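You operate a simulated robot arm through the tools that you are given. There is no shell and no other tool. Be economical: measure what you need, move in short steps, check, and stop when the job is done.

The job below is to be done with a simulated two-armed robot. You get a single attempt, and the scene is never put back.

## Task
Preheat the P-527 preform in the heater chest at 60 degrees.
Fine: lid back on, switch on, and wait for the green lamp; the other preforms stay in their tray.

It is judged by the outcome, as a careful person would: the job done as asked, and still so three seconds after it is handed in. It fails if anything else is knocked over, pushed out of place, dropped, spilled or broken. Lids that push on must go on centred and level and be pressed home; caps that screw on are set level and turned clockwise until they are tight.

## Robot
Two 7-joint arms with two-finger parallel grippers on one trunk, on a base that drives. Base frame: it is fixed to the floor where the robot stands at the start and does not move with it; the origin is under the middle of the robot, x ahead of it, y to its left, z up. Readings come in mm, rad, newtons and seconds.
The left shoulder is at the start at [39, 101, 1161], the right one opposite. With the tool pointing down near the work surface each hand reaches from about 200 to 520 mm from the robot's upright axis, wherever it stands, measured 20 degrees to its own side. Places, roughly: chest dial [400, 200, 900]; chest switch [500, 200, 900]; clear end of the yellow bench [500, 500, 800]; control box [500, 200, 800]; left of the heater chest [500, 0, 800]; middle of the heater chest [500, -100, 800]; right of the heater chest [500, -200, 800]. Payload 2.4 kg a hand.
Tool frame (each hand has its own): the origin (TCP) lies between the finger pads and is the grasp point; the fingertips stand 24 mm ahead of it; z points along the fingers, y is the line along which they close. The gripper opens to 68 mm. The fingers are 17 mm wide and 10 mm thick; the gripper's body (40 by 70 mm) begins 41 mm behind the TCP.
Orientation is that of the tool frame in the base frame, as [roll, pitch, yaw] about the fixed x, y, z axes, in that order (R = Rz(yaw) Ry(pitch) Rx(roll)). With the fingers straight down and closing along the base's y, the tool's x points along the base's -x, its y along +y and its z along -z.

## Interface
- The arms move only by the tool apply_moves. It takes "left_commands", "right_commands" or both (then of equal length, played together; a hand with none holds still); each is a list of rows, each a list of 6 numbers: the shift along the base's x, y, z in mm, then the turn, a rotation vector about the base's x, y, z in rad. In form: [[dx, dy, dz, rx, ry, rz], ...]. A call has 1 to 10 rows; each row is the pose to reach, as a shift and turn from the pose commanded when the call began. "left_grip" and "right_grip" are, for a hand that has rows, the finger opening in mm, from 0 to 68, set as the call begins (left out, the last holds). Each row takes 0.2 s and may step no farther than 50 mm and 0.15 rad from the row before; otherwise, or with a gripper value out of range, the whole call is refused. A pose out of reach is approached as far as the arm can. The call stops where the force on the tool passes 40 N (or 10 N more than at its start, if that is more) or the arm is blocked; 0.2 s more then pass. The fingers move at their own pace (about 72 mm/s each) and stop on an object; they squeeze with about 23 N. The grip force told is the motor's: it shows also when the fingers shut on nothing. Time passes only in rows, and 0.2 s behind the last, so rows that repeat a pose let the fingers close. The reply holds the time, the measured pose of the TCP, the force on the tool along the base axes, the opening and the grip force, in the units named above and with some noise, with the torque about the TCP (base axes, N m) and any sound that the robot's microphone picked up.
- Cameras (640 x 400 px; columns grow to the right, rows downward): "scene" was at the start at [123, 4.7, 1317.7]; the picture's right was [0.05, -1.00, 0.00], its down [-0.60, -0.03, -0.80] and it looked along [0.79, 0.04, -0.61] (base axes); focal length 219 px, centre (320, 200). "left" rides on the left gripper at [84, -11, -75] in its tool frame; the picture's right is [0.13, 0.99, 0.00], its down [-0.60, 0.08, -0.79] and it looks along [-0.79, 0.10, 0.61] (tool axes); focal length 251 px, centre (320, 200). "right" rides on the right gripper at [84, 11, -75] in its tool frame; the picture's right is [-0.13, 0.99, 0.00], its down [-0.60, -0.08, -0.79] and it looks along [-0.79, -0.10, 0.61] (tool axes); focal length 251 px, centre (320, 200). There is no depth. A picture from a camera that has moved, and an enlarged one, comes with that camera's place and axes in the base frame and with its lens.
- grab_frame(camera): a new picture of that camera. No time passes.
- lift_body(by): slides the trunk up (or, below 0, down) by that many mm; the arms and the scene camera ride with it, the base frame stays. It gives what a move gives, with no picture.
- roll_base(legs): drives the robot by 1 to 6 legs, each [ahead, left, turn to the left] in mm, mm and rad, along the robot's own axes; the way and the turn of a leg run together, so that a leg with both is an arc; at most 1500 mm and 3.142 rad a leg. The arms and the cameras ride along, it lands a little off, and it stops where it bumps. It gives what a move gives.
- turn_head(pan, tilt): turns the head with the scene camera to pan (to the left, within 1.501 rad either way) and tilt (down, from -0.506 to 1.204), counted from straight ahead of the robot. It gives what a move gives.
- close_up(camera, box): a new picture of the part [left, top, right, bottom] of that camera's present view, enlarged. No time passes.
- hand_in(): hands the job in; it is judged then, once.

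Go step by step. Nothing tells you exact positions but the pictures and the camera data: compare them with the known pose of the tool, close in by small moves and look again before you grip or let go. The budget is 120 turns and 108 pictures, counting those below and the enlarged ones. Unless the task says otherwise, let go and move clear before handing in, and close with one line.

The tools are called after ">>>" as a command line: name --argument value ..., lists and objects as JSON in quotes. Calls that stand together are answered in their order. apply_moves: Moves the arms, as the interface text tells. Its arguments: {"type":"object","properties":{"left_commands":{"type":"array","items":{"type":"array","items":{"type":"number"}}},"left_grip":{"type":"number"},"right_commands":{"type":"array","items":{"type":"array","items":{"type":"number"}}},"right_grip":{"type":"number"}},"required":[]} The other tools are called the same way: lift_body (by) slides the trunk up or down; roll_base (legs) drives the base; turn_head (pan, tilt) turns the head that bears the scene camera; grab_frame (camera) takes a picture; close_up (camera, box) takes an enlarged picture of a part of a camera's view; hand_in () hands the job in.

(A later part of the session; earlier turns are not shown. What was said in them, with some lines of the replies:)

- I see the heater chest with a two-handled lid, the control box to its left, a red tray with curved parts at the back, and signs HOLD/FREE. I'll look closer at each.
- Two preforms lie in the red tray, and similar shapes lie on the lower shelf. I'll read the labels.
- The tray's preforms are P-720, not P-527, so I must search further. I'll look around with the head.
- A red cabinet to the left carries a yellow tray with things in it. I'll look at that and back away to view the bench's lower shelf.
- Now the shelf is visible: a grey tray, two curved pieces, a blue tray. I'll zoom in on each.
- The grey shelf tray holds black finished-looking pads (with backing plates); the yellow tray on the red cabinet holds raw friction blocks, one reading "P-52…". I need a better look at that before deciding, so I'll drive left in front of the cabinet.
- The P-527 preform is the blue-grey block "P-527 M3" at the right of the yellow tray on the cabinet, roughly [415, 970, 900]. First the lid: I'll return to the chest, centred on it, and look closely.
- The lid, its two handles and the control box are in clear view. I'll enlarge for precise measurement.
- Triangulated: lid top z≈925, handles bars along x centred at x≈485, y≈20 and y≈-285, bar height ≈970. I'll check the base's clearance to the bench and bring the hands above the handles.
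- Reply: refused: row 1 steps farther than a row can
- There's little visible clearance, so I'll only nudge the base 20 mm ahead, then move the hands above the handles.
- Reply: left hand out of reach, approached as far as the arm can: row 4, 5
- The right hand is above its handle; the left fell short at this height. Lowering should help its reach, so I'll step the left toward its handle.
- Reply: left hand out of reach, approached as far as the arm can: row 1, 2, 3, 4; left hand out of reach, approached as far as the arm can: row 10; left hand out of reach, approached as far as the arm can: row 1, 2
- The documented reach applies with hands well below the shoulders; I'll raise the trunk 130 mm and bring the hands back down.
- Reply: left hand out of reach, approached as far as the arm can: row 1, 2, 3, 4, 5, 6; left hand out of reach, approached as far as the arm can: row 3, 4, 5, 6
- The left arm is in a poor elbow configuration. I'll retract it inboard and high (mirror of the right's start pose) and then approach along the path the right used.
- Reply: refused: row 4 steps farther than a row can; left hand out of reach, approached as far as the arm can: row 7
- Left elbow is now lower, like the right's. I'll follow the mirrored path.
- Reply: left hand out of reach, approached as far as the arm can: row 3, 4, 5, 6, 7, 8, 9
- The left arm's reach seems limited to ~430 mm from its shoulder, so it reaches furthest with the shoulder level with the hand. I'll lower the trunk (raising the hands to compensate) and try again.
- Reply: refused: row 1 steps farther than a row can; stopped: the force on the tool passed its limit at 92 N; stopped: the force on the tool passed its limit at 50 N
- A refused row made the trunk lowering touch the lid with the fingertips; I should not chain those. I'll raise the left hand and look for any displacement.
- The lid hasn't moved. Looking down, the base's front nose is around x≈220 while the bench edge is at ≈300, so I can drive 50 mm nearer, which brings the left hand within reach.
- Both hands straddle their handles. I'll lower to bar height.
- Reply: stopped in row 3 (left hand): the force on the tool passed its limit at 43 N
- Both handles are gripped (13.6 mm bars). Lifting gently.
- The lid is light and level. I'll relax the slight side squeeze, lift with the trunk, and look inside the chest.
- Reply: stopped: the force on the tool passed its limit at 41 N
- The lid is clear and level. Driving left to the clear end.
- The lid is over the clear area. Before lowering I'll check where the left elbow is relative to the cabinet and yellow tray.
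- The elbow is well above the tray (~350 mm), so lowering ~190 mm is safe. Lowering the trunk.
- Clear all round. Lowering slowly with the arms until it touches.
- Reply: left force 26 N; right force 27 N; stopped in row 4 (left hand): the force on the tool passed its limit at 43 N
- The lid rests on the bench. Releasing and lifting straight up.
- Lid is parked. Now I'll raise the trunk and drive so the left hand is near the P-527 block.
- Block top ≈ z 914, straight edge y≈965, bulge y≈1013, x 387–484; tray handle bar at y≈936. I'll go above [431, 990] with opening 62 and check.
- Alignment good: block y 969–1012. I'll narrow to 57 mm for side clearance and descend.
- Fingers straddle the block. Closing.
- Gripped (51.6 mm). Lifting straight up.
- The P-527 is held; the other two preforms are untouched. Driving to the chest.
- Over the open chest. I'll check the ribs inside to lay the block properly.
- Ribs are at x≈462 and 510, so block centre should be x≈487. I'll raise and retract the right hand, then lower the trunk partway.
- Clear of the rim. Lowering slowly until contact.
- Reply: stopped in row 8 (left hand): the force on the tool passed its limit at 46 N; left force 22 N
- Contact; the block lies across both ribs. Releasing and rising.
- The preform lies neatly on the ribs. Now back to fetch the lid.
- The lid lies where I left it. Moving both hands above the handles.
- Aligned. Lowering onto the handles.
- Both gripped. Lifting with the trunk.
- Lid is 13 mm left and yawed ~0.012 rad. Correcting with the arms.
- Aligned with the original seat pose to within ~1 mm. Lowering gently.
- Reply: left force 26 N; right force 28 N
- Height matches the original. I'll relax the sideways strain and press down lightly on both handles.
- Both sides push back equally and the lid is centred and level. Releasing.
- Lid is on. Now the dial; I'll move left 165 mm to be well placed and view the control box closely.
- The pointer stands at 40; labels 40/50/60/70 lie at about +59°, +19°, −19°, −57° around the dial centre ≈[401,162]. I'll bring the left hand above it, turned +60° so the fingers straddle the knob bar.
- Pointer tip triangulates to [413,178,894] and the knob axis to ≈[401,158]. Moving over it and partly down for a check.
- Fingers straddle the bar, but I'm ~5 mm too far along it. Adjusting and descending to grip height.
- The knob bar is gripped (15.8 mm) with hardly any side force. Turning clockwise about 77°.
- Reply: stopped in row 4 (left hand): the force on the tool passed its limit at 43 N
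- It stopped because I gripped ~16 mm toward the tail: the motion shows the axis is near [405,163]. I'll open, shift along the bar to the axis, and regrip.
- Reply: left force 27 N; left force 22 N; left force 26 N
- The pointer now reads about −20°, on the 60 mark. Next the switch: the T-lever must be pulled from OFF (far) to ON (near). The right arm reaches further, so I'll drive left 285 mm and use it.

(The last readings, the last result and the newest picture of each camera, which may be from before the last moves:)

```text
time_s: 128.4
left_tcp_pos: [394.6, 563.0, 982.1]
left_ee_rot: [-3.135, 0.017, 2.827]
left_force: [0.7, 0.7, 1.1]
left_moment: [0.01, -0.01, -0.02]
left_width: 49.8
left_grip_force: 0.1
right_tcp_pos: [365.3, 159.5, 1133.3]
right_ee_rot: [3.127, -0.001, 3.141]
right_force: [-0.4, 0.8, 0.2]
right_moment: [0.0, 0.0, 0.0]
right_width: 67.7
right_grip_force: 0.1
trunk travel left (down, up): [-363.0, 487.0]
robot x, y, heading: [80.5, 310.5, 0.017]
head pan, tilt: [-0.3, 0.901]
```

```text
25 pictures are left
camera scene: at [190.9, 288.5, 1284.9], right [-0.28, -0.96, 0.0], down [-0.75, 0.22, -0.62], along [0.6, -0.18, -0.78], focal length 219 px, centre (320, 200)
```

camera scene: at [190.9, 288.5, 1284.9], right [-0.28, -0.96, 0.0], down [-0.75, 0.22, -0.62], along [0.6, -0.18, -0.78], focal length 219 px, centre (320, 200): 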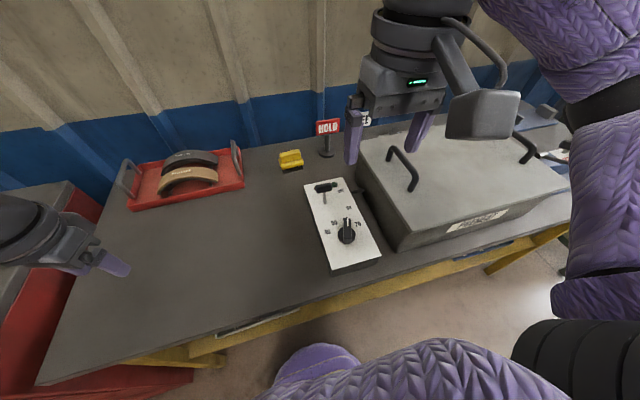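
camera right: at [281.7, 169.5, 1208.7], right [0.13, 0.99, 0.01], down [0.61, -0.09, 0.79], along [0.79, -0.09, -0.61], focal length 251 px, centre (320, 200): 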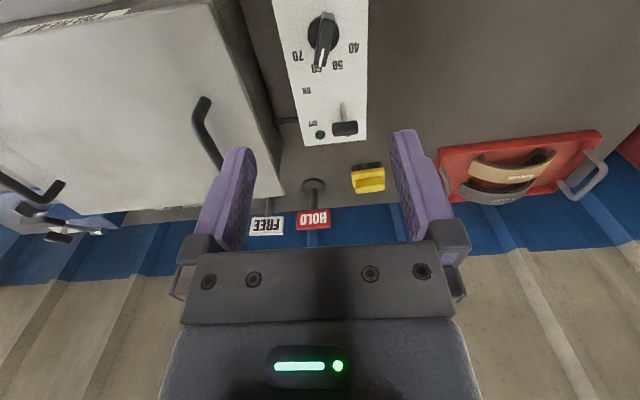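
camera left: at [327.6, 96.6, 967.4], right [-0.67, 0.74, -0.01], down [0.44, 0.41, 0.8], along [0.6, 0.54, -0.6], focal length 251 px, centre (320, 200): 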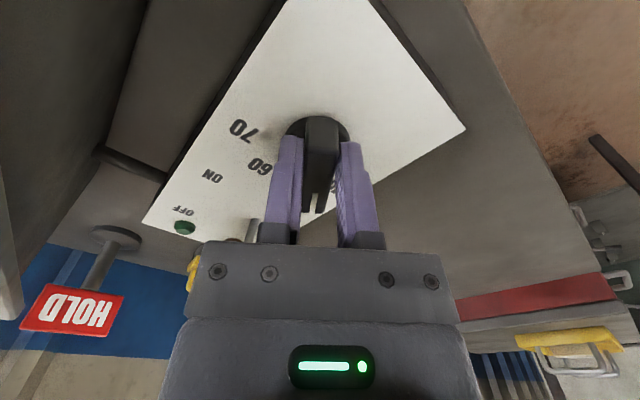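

>>> close_up --camera "scene" --box '[295, 170, 385, 270]'

>>> close_up --camera "right" --box '[265, 0, 375, 150]'

```text
4.00 times, centred on (340, 220) of scene
camera zoom: at [190.9, 288.5, 1284.9], right [-0.28, -0.96, 0.0], down [-0.75, 0.22, -0.62], along [0.6, -0.18, -0.78], focal length 874 px, centre (240, 120)
```

zoom: 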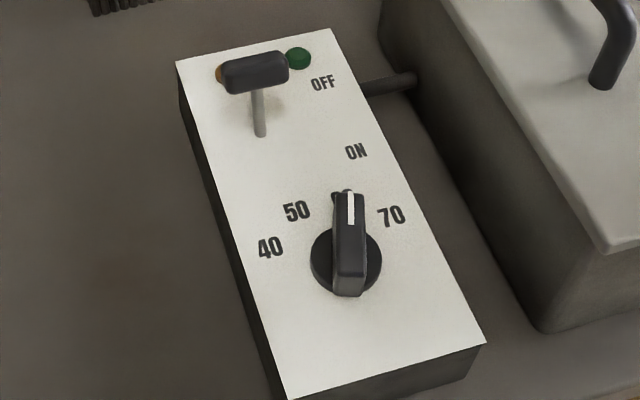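

```text
2.67 times, centred on (320, 75) of right
camera zoom: at [281.7, 169.5, 1208.7], right [0.13, 0.99, 0.01], down [0.61, -0.09, 0.79], along [0.79, -0.09, -0.61], focal length 670 px, centre (320, 533)
```

zoom: 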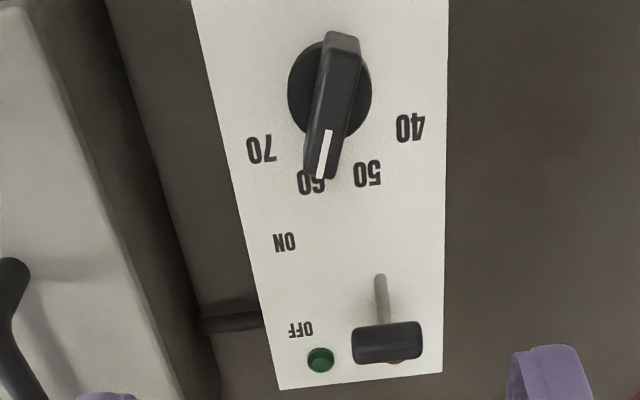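

Both views show the pointer exactly on 60. T-bar triangulates to [517,182,898], pivot [509.5,182,846]. I'll put the closed right fingers behind the bar and draw it toward me.

>>> apply_moves --right_commands '[[35, 5, -20, 0, 0, 0], [75, 10, -40, 0, 0, 0], [110, 15, -60, 0, 0, 0], [145, 20, -80, 0, 0, 0], [175, 23, -105, 0, 0, 0], [184, 23, -140, 0, 0, 0], [184, 23, -165, 0, 0, 0]]' --right_grip 0

>>> grab_frame --camera "right"

>>> close_up --camera "scene" --box '[265, 120, 405, 270]'

```text
time_s: 130.0
left_tcp_pos: [395.4, 561.8, 981.8]
left_ee_rot: [-3.134, 0.017, 2.826]
left_force: [0.9, 0.3, -0.2]
left_moment: [0.01, -0.02, 0.02]
left_width: 50.1
left_grip_force: 0.0
right_tcp_pos: [550.9, 182.9, 968.7]
right_ee_rot: [3.127, -0.001, -3.141]
right_force: [-0.1, 0.6, -1.1]
right_moment: [-0.05, 0.0, -0.06]
right_width: 0.3
right_grip_force: 22.9
trunk travel left (down, up): [-363.0, 487.0]
robot x, y, heading: [79.9, 310.2, 0.018]
head pan, tilt: [-0.3, 0.901]
```

```text
22 pictures are left
camera right: at [465.7, 192.0, 1043.4], right [0.13, 0.99, 0.01], down [0.61, -0.09, 0.79], along [0.79, -0.09, -0.61], focal length 251 px, centre (320, 200)
```

right: 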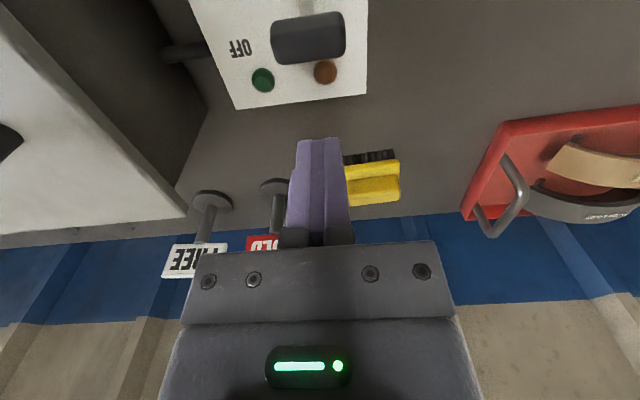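

```text
2.67 times, centred on (335, 195) of scene
camera zoom: at [191.0, 288.3, 1284.9], right [-0.28, -0.96, 0.0], down [-0.75, 0.22, -0.62], along [0.6, -0.18, -0.78], focal length 583 px, centre (280, 213)
```

zoom: 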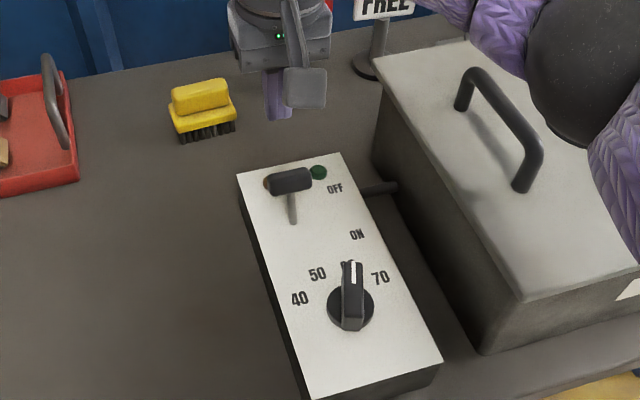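

>>> apply_moves --right_commands '[[0, -1, -25, 0, 0, 0], [0, -1, -45, 0, 0, 0], [0, -1, -58, 0, 0, 0], [-10, -1, -58, 0, 0, 0], [-20, -1, -58, 0, 0, 0], [-28, -1, -58, 0, 0, 0], [-36, -1, -58, 0, 0, 0], [-44, -1, -59, 0, 0, 0]]'

>>> close_up --camera "scene" --box '[265, 120, 405, 270]'

```text
time_s: 131.8
left_tcp_pos: [396.9, 562.9, 981.1]
left_ee_rot: [-3.133, 0.017, 2.83]
left_force: [0.0, 0.1, -0.8]
left_moment: [0.03, -0.02, -0.01]
left_width: 50.3
left_grip_force: 0.0
right_tcp_pos: [508.1, 181.1, 909.5]
right_ee_rot: [3.127, 0.002, 3.139]
right_force: [19.0, 0.3, 2.5]
right_moment: [-0.01, -0.44, -0.01]
right_width: 0.0
right_grip_force: 23.2
trunk travel left (down, up): [-363.0, 487.0]
robot x, y, heading: [78.5, 307.0, 0.015]
head pan, tilt: [-0.3, 0.901]
```

```text
2.67 times, centred on (335, 195) of scene
camera zoom: at [193.3, 288.5, 1284.8], right [-0.28, -0.96, 0.0], down [-0.75, 0.22, -0.62], along [0.59, -0.18, -0.78], focal length 583 px, centre (280, 213)
```

zoom: 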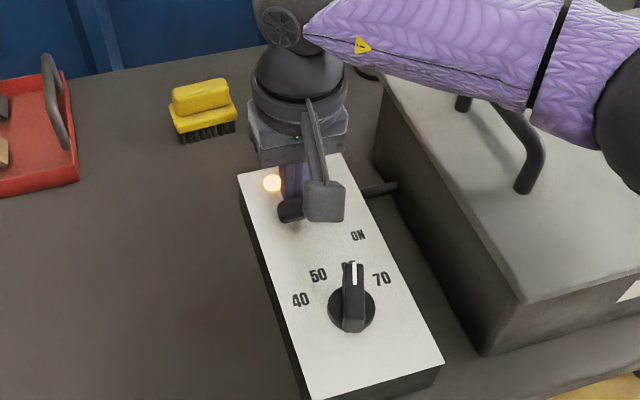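

The amber lamp is lit: the chest is heating. I'll nudge a touch further to seat the switch, then back off upward.

>>> apply_moves --right_commands '[[-3, 0, 0, 0, 0, 0], [-6, 0, 0, 0, 0, 0], [10, 0, 0, 0, 0, 0], [25, 0, 5, 0, 0, 0], [30, 0, 40, 0, 0, 0], [30, 0, 85, 0, 0, 0], [10, 0, 130, 0, 0, 0], [-30, 0, 150, 0, 0, 0], [-75, 0, 165, 0, 0, 0], [-115, 0, 180, 0, 0, 0]]'

>>> close_up --camera "scene" --box '[265, 120, 405, 270]'

```text
time_s: 132.3
left_tcp_pos: [399.4, 561.9, 982.3]
left_ee_rot: [-3.134, 0.015, 2.828]
left_force: [-0.4, 1.1, 0.4]
left_moment: [-0.03, -0.01, -0.01]
left_width: 49.9
left_grip_force: 0.0
right_tcp_pos: [508.2, 181.7, 911.5]
right_ee_rot: [3.127, 0.01, 3.14]
right_force: [18.6, -2.1, -3.3]
right_moment: [-0.05, -0.44, 0.03]
right_width: 0.2
right_grip_force: 23.4
trunk travel left (down, up): [-363.0, 487.0]
robot x, y, heading: [82.4, 304.8, 0.009]
head pan, tilt: [-0.3, 0.901]
stopped in row 2 (right hand): the force on the tool passed its limit at 44 N (the readings are from after the stop); the commanded pose is now the measured one
```

```text
2.67 times, centred on (335, 195) of scene
camera zoom: at [194.6, 288.3, 1284.5], right [-0.28, -0.96, 0.0], down [-0.75, 0.22, -0.62], along [0.59, -0.18, -0.79], focal length 583 px, centre (280, 213)
```

zoom: 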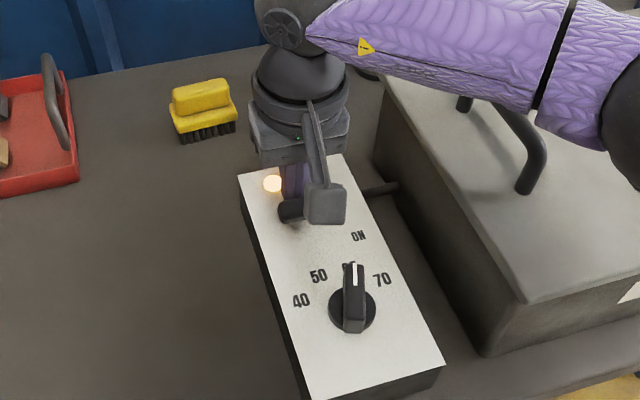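

The lever is against its stop. Backing away and up.

>>> apply_moves --right_commands '[[12, 0, 0, 0, 0, 0], [28, 0, 5, 0, 0, 0], [30, 0, 45, 0, 0, 0], [30, 0, 90, 0, 0, 0], [10, 0, 130, 0, 0, 0], [-30, 0, 150, 0, 0, 0], [-75, 0, 165, 0, 0, 0], [-115, 0, 180, 0, 0, 0]]'

>>> close_up --camera "scene" --box '[265, 120, 405, 270]'

```text
time_s: 134.1
left_tcp_pos: [395.5, 563.0, 982.7]
left_ee_rot: [-3.134, 0.017, 2.828]
left_force: [-0.8, 0.2, 0.1]
left_moment: [-0.02, -0.02, -0.04]
left_width: 50.3
left_grip_force: 0.1
right_tcp_pos: [387.6, 182.3, 1090.5]
right_ee_rot: [3.128, 0.009, 3.14]
right_force: [0.1, 0.3, -0.4]
right_moment: [-0.01, -0.02, -0.02]
right_width: 0.1
right_grip_force: 22.8
trunk travel left (down, up): [-363.0, 487.0]
robot x, y, heading: [80.7, 305.1, 0.015]
head pan, tilt: [-0.3, 0.901]
```

```text
2.67 times, centred on (335, 195) of scene
camera zoom: at [191.3, 288.4, 1285.0], right [-0.28, -0.96, 0.0], down [-0.75, 0.22, -0.62], along [0.6, -0.18, -0.78], focal length 583 px, centre (280, 213)
```

zoom: 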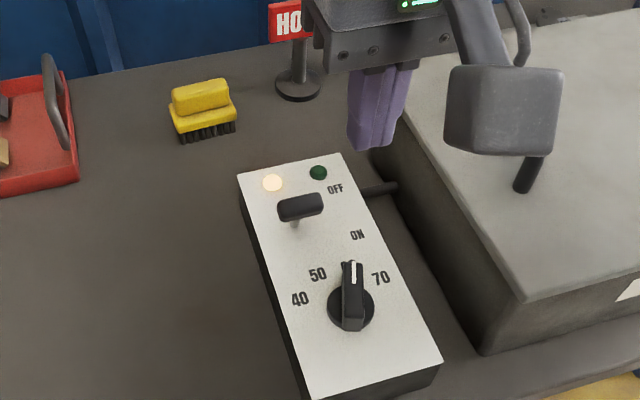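

Switch is ON with the amber lamp lit. I'll back the base away while it heats and check the lamp.

>>> roll_base --legs '[[-150, 0, -0.015], [0, -250, 0]]'

>>> turn_head --pan 0.1 --tilt 0.75

>>> grab_frame --camera "scene"

```text
time_s: 136.9
left_tcp_pos: [245.0, 313.0, 983.1]
left_ee_rot: [-3.134, 0.017, 2.819]
left_force: [-0.4, -1.0, -0.3]
left_moment: [0.01, 0.02, -0.02]
left_width: 50.0
left_grip_force: 0.0
right_tcp_pos: [234.4, -67.9, 1090.7]
right_ee_rot: [3.126, 0.008, 3.132]
right_force: [-0.2, 0.2, 0.3]
right_moment: [0.02, 0.0, -0.02]
right_width: 0.0
right_grip_force: 22.9
trunk travel left (down, up): [-363.0, 487.0]
robot x, y, heading: [-71.5, 62.1, 0.006]
head pan, tilt: [-0.3, 0.901]
```

```text
time_s: 137.8
left_tcp_pos: [245.2, 314.2, 983.3]
left_ee_rot: [-3.135, 0.017, 2.819]
left_force: [0.1, 0.1, -0.6]
left_moment: [-0.04, -0.01, -0.02]
left_width: 50.1
left_grip_force: 0.0
right_tcp_pos: [234.2, -67.1, 1090.2]
right_ee_rot: [3.126, 0.008, 3.132]
right_force: [-0.9, 1.0, -0.7]
right_moment: [0.01, 0.0, -0.02]
right_width: 0.1
right_grip_force: 23.4
trunk travel left (down, up): [-363.0, 487.0]
robot x, y, heading: [-72.3, 66.0, 0.006]
head pan, tilt: [0.099, 0.75]
```

```text
17 pictures are left
camera scene: at [48.8, 72.5, 1296.8], right [0.1, -0.99, 0.0], down [-0.68, -0.07, -0.73], along [0.73, 0.08, -0.68], focal length 219 px, centre (320, 200)
```

scene: 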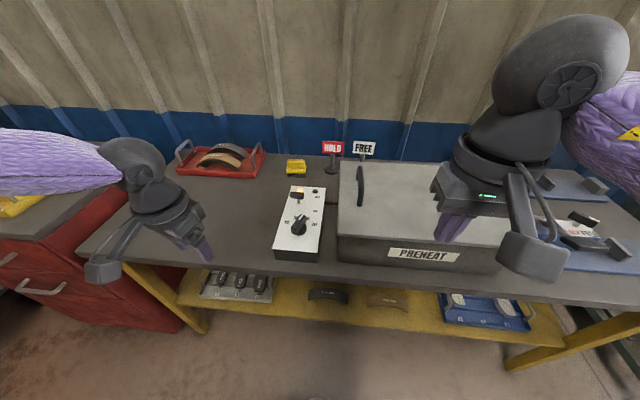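

Still amber. I'll hold still and let time pass.

>>> apply_moves --right_commands '[[0, 0, 0, 0, 0, 0], [0, 0, 0, 0, 0, 0], [0, 0, 0, 0, 0, 0], [0, 0, 0, 0, 0, 0], [0, 0, 0, 0, 0, 0], [0, 0, 0, 0, 0, 0], [0, 0, 0, 0, 0, 0], [0, 0, 0, 0, 0, 0], [0, 0, 0, 0, 0, 0], [0, 0, 0, 0, 0, 0]]' --right_grip 50

>>> apply_moves --right_commands '[[0, 0, 0, 0, 0, 0], [0, 0, 0, 0, 0, 0], [0, 0, 0, 0, 0, 0], [0, 0, 0, 0, 0, 0], [0, 0, 0, 0, 0, 0], [0, 0, 0, 0, 0, 0], [0, 0, 0, 0, 0, 0], [0, 0, 0, 0, 0, 0], [0, 0, 0, 0, 0, 0], [0, 0, 0, 0, 0, 0]]'

>>> apply_moves --right_commands '[[0, 0, 0, 0, 0, 0], [0, 0, 0, 0, 0, 0], [0, 0, 0, 0, 0, 0], [0, 0, 0, 0, 0, 0], [0, 0, 0, 0, 0, 0], [0, 0, 0, 0, 0, 0], [0, 0, 0, 0, 0, 0], [0, 0, 0, 0, 0, 0], [0, 0, 0, 0, 0, 0], [0, 0, 0, 0, 0, 0]]'

>>> close_up --camera "scene" --box '[260, 150, 420, 270]'

```text
time_s: 140.0
left_tcp_pos: [245.3, 314.0, 982.0]
left_ee_rot: [-3.134, 0.018, 2.818]
left_force: [0.3, -0.4, -0.2]
left_moment: [0.0, -0.01, -0.02]
left_width: 50.2
left_grip_force: 0.1
right_tcp_pos: [236.1, -66.3, 1089.8]
right_ee_rot: [3.125, 0.009, 3.131]
right_force: [0.2, -0.2, -0.2]
right_moment: [0.03, 0.01, 0.01]
right_width: 50.2
right_grip_force: 0.0
trunk travel left (down, up): [-363.0, 487.0]
robot x, y, heading: [-70.3, 60.8, 0.002]
head pan, tilt: [0.099, 0.75]
```

```text
time_s: 142.2
left_tcp_pos: [245.2, 314.0, 983.1]
left_ee_rot: [-3.135, 0.017, 2.818]
left_force: [-0.6, -0.7, -0.1]
left_moment: [0.01, -0.02, -0.02]
left_width: 50.0
left_grip_force: 0.1
right_tcp_pos: [235.5, -66.7, 1090.7]
right_ee_rot: [3.125, 0.01, 3.131]
right_force: [0.4, 0.5, -0.6]
right_moment: [0.0, -0.01, 0.01]
right_width: 49.9
right_grip_force: 0.3
trunk travel left (down, up): [-363.0, 487.0]
robot x, y, heading: [-71.3, 62.7, -0.002]
head pan, tilt: [0.099, 0.75]
```

```text
time_s: 144.4
left_tcp_pos: [244.7, 314.5, 982.6]
left_ee_rot: [-3.134, 0.017, 2.818]
left_force: [0.0, -0.4, 1.0]
left_moment: [0.04, -0.02, 0.02]
left_width: 49.9
left_grip_force: 0.0
right_tcp_pos: [235.4, -67.4, 1090.3]
right_ee_rot: [3.126, 0.011, 3.13]
right_force: [-0.8, 0.1, -0.2]
right_moment: [-0.01, 0.01, 0.02]
right_width: 49.8
right_grip_force: 0.0
trunk travel left (down, up): [-363.0, 487.0]
robot x, y, heading: [-69.2, 62.2, -0.002]
head pan, tilt: [0.099, 0.75]
```

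```text
3.33 times, centred on (340, 210) of scene
camera zoom: at [48.8, 72.6, 1296.9], right [0.1, -0.99, 0.0], down [-0.68, -0.07, -0.73], along [0.73, 0.08, -0.68], focal length 729 px, centre (253, 167)
```

zoom: 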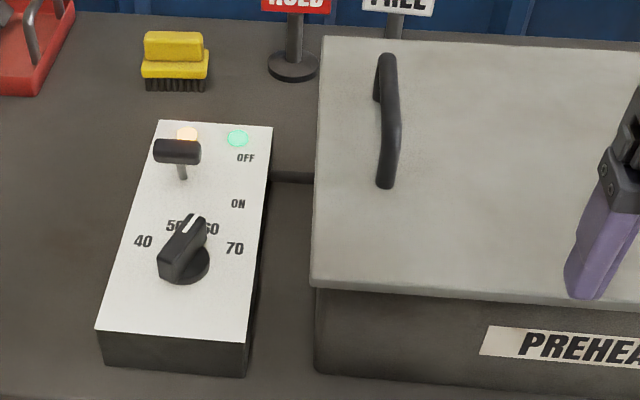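

The green lamp is lit, the dial stands at 60, the lid is on, and the hands are clear, so I'm handing in.

>>> hand_in

```text
The job is handed in.
```

The P-527 preform is in the heater chest with the lid back on, the dial at 60 and the switch on. The green lamp was lit when I handed in, and the other preforms are still in their tray.
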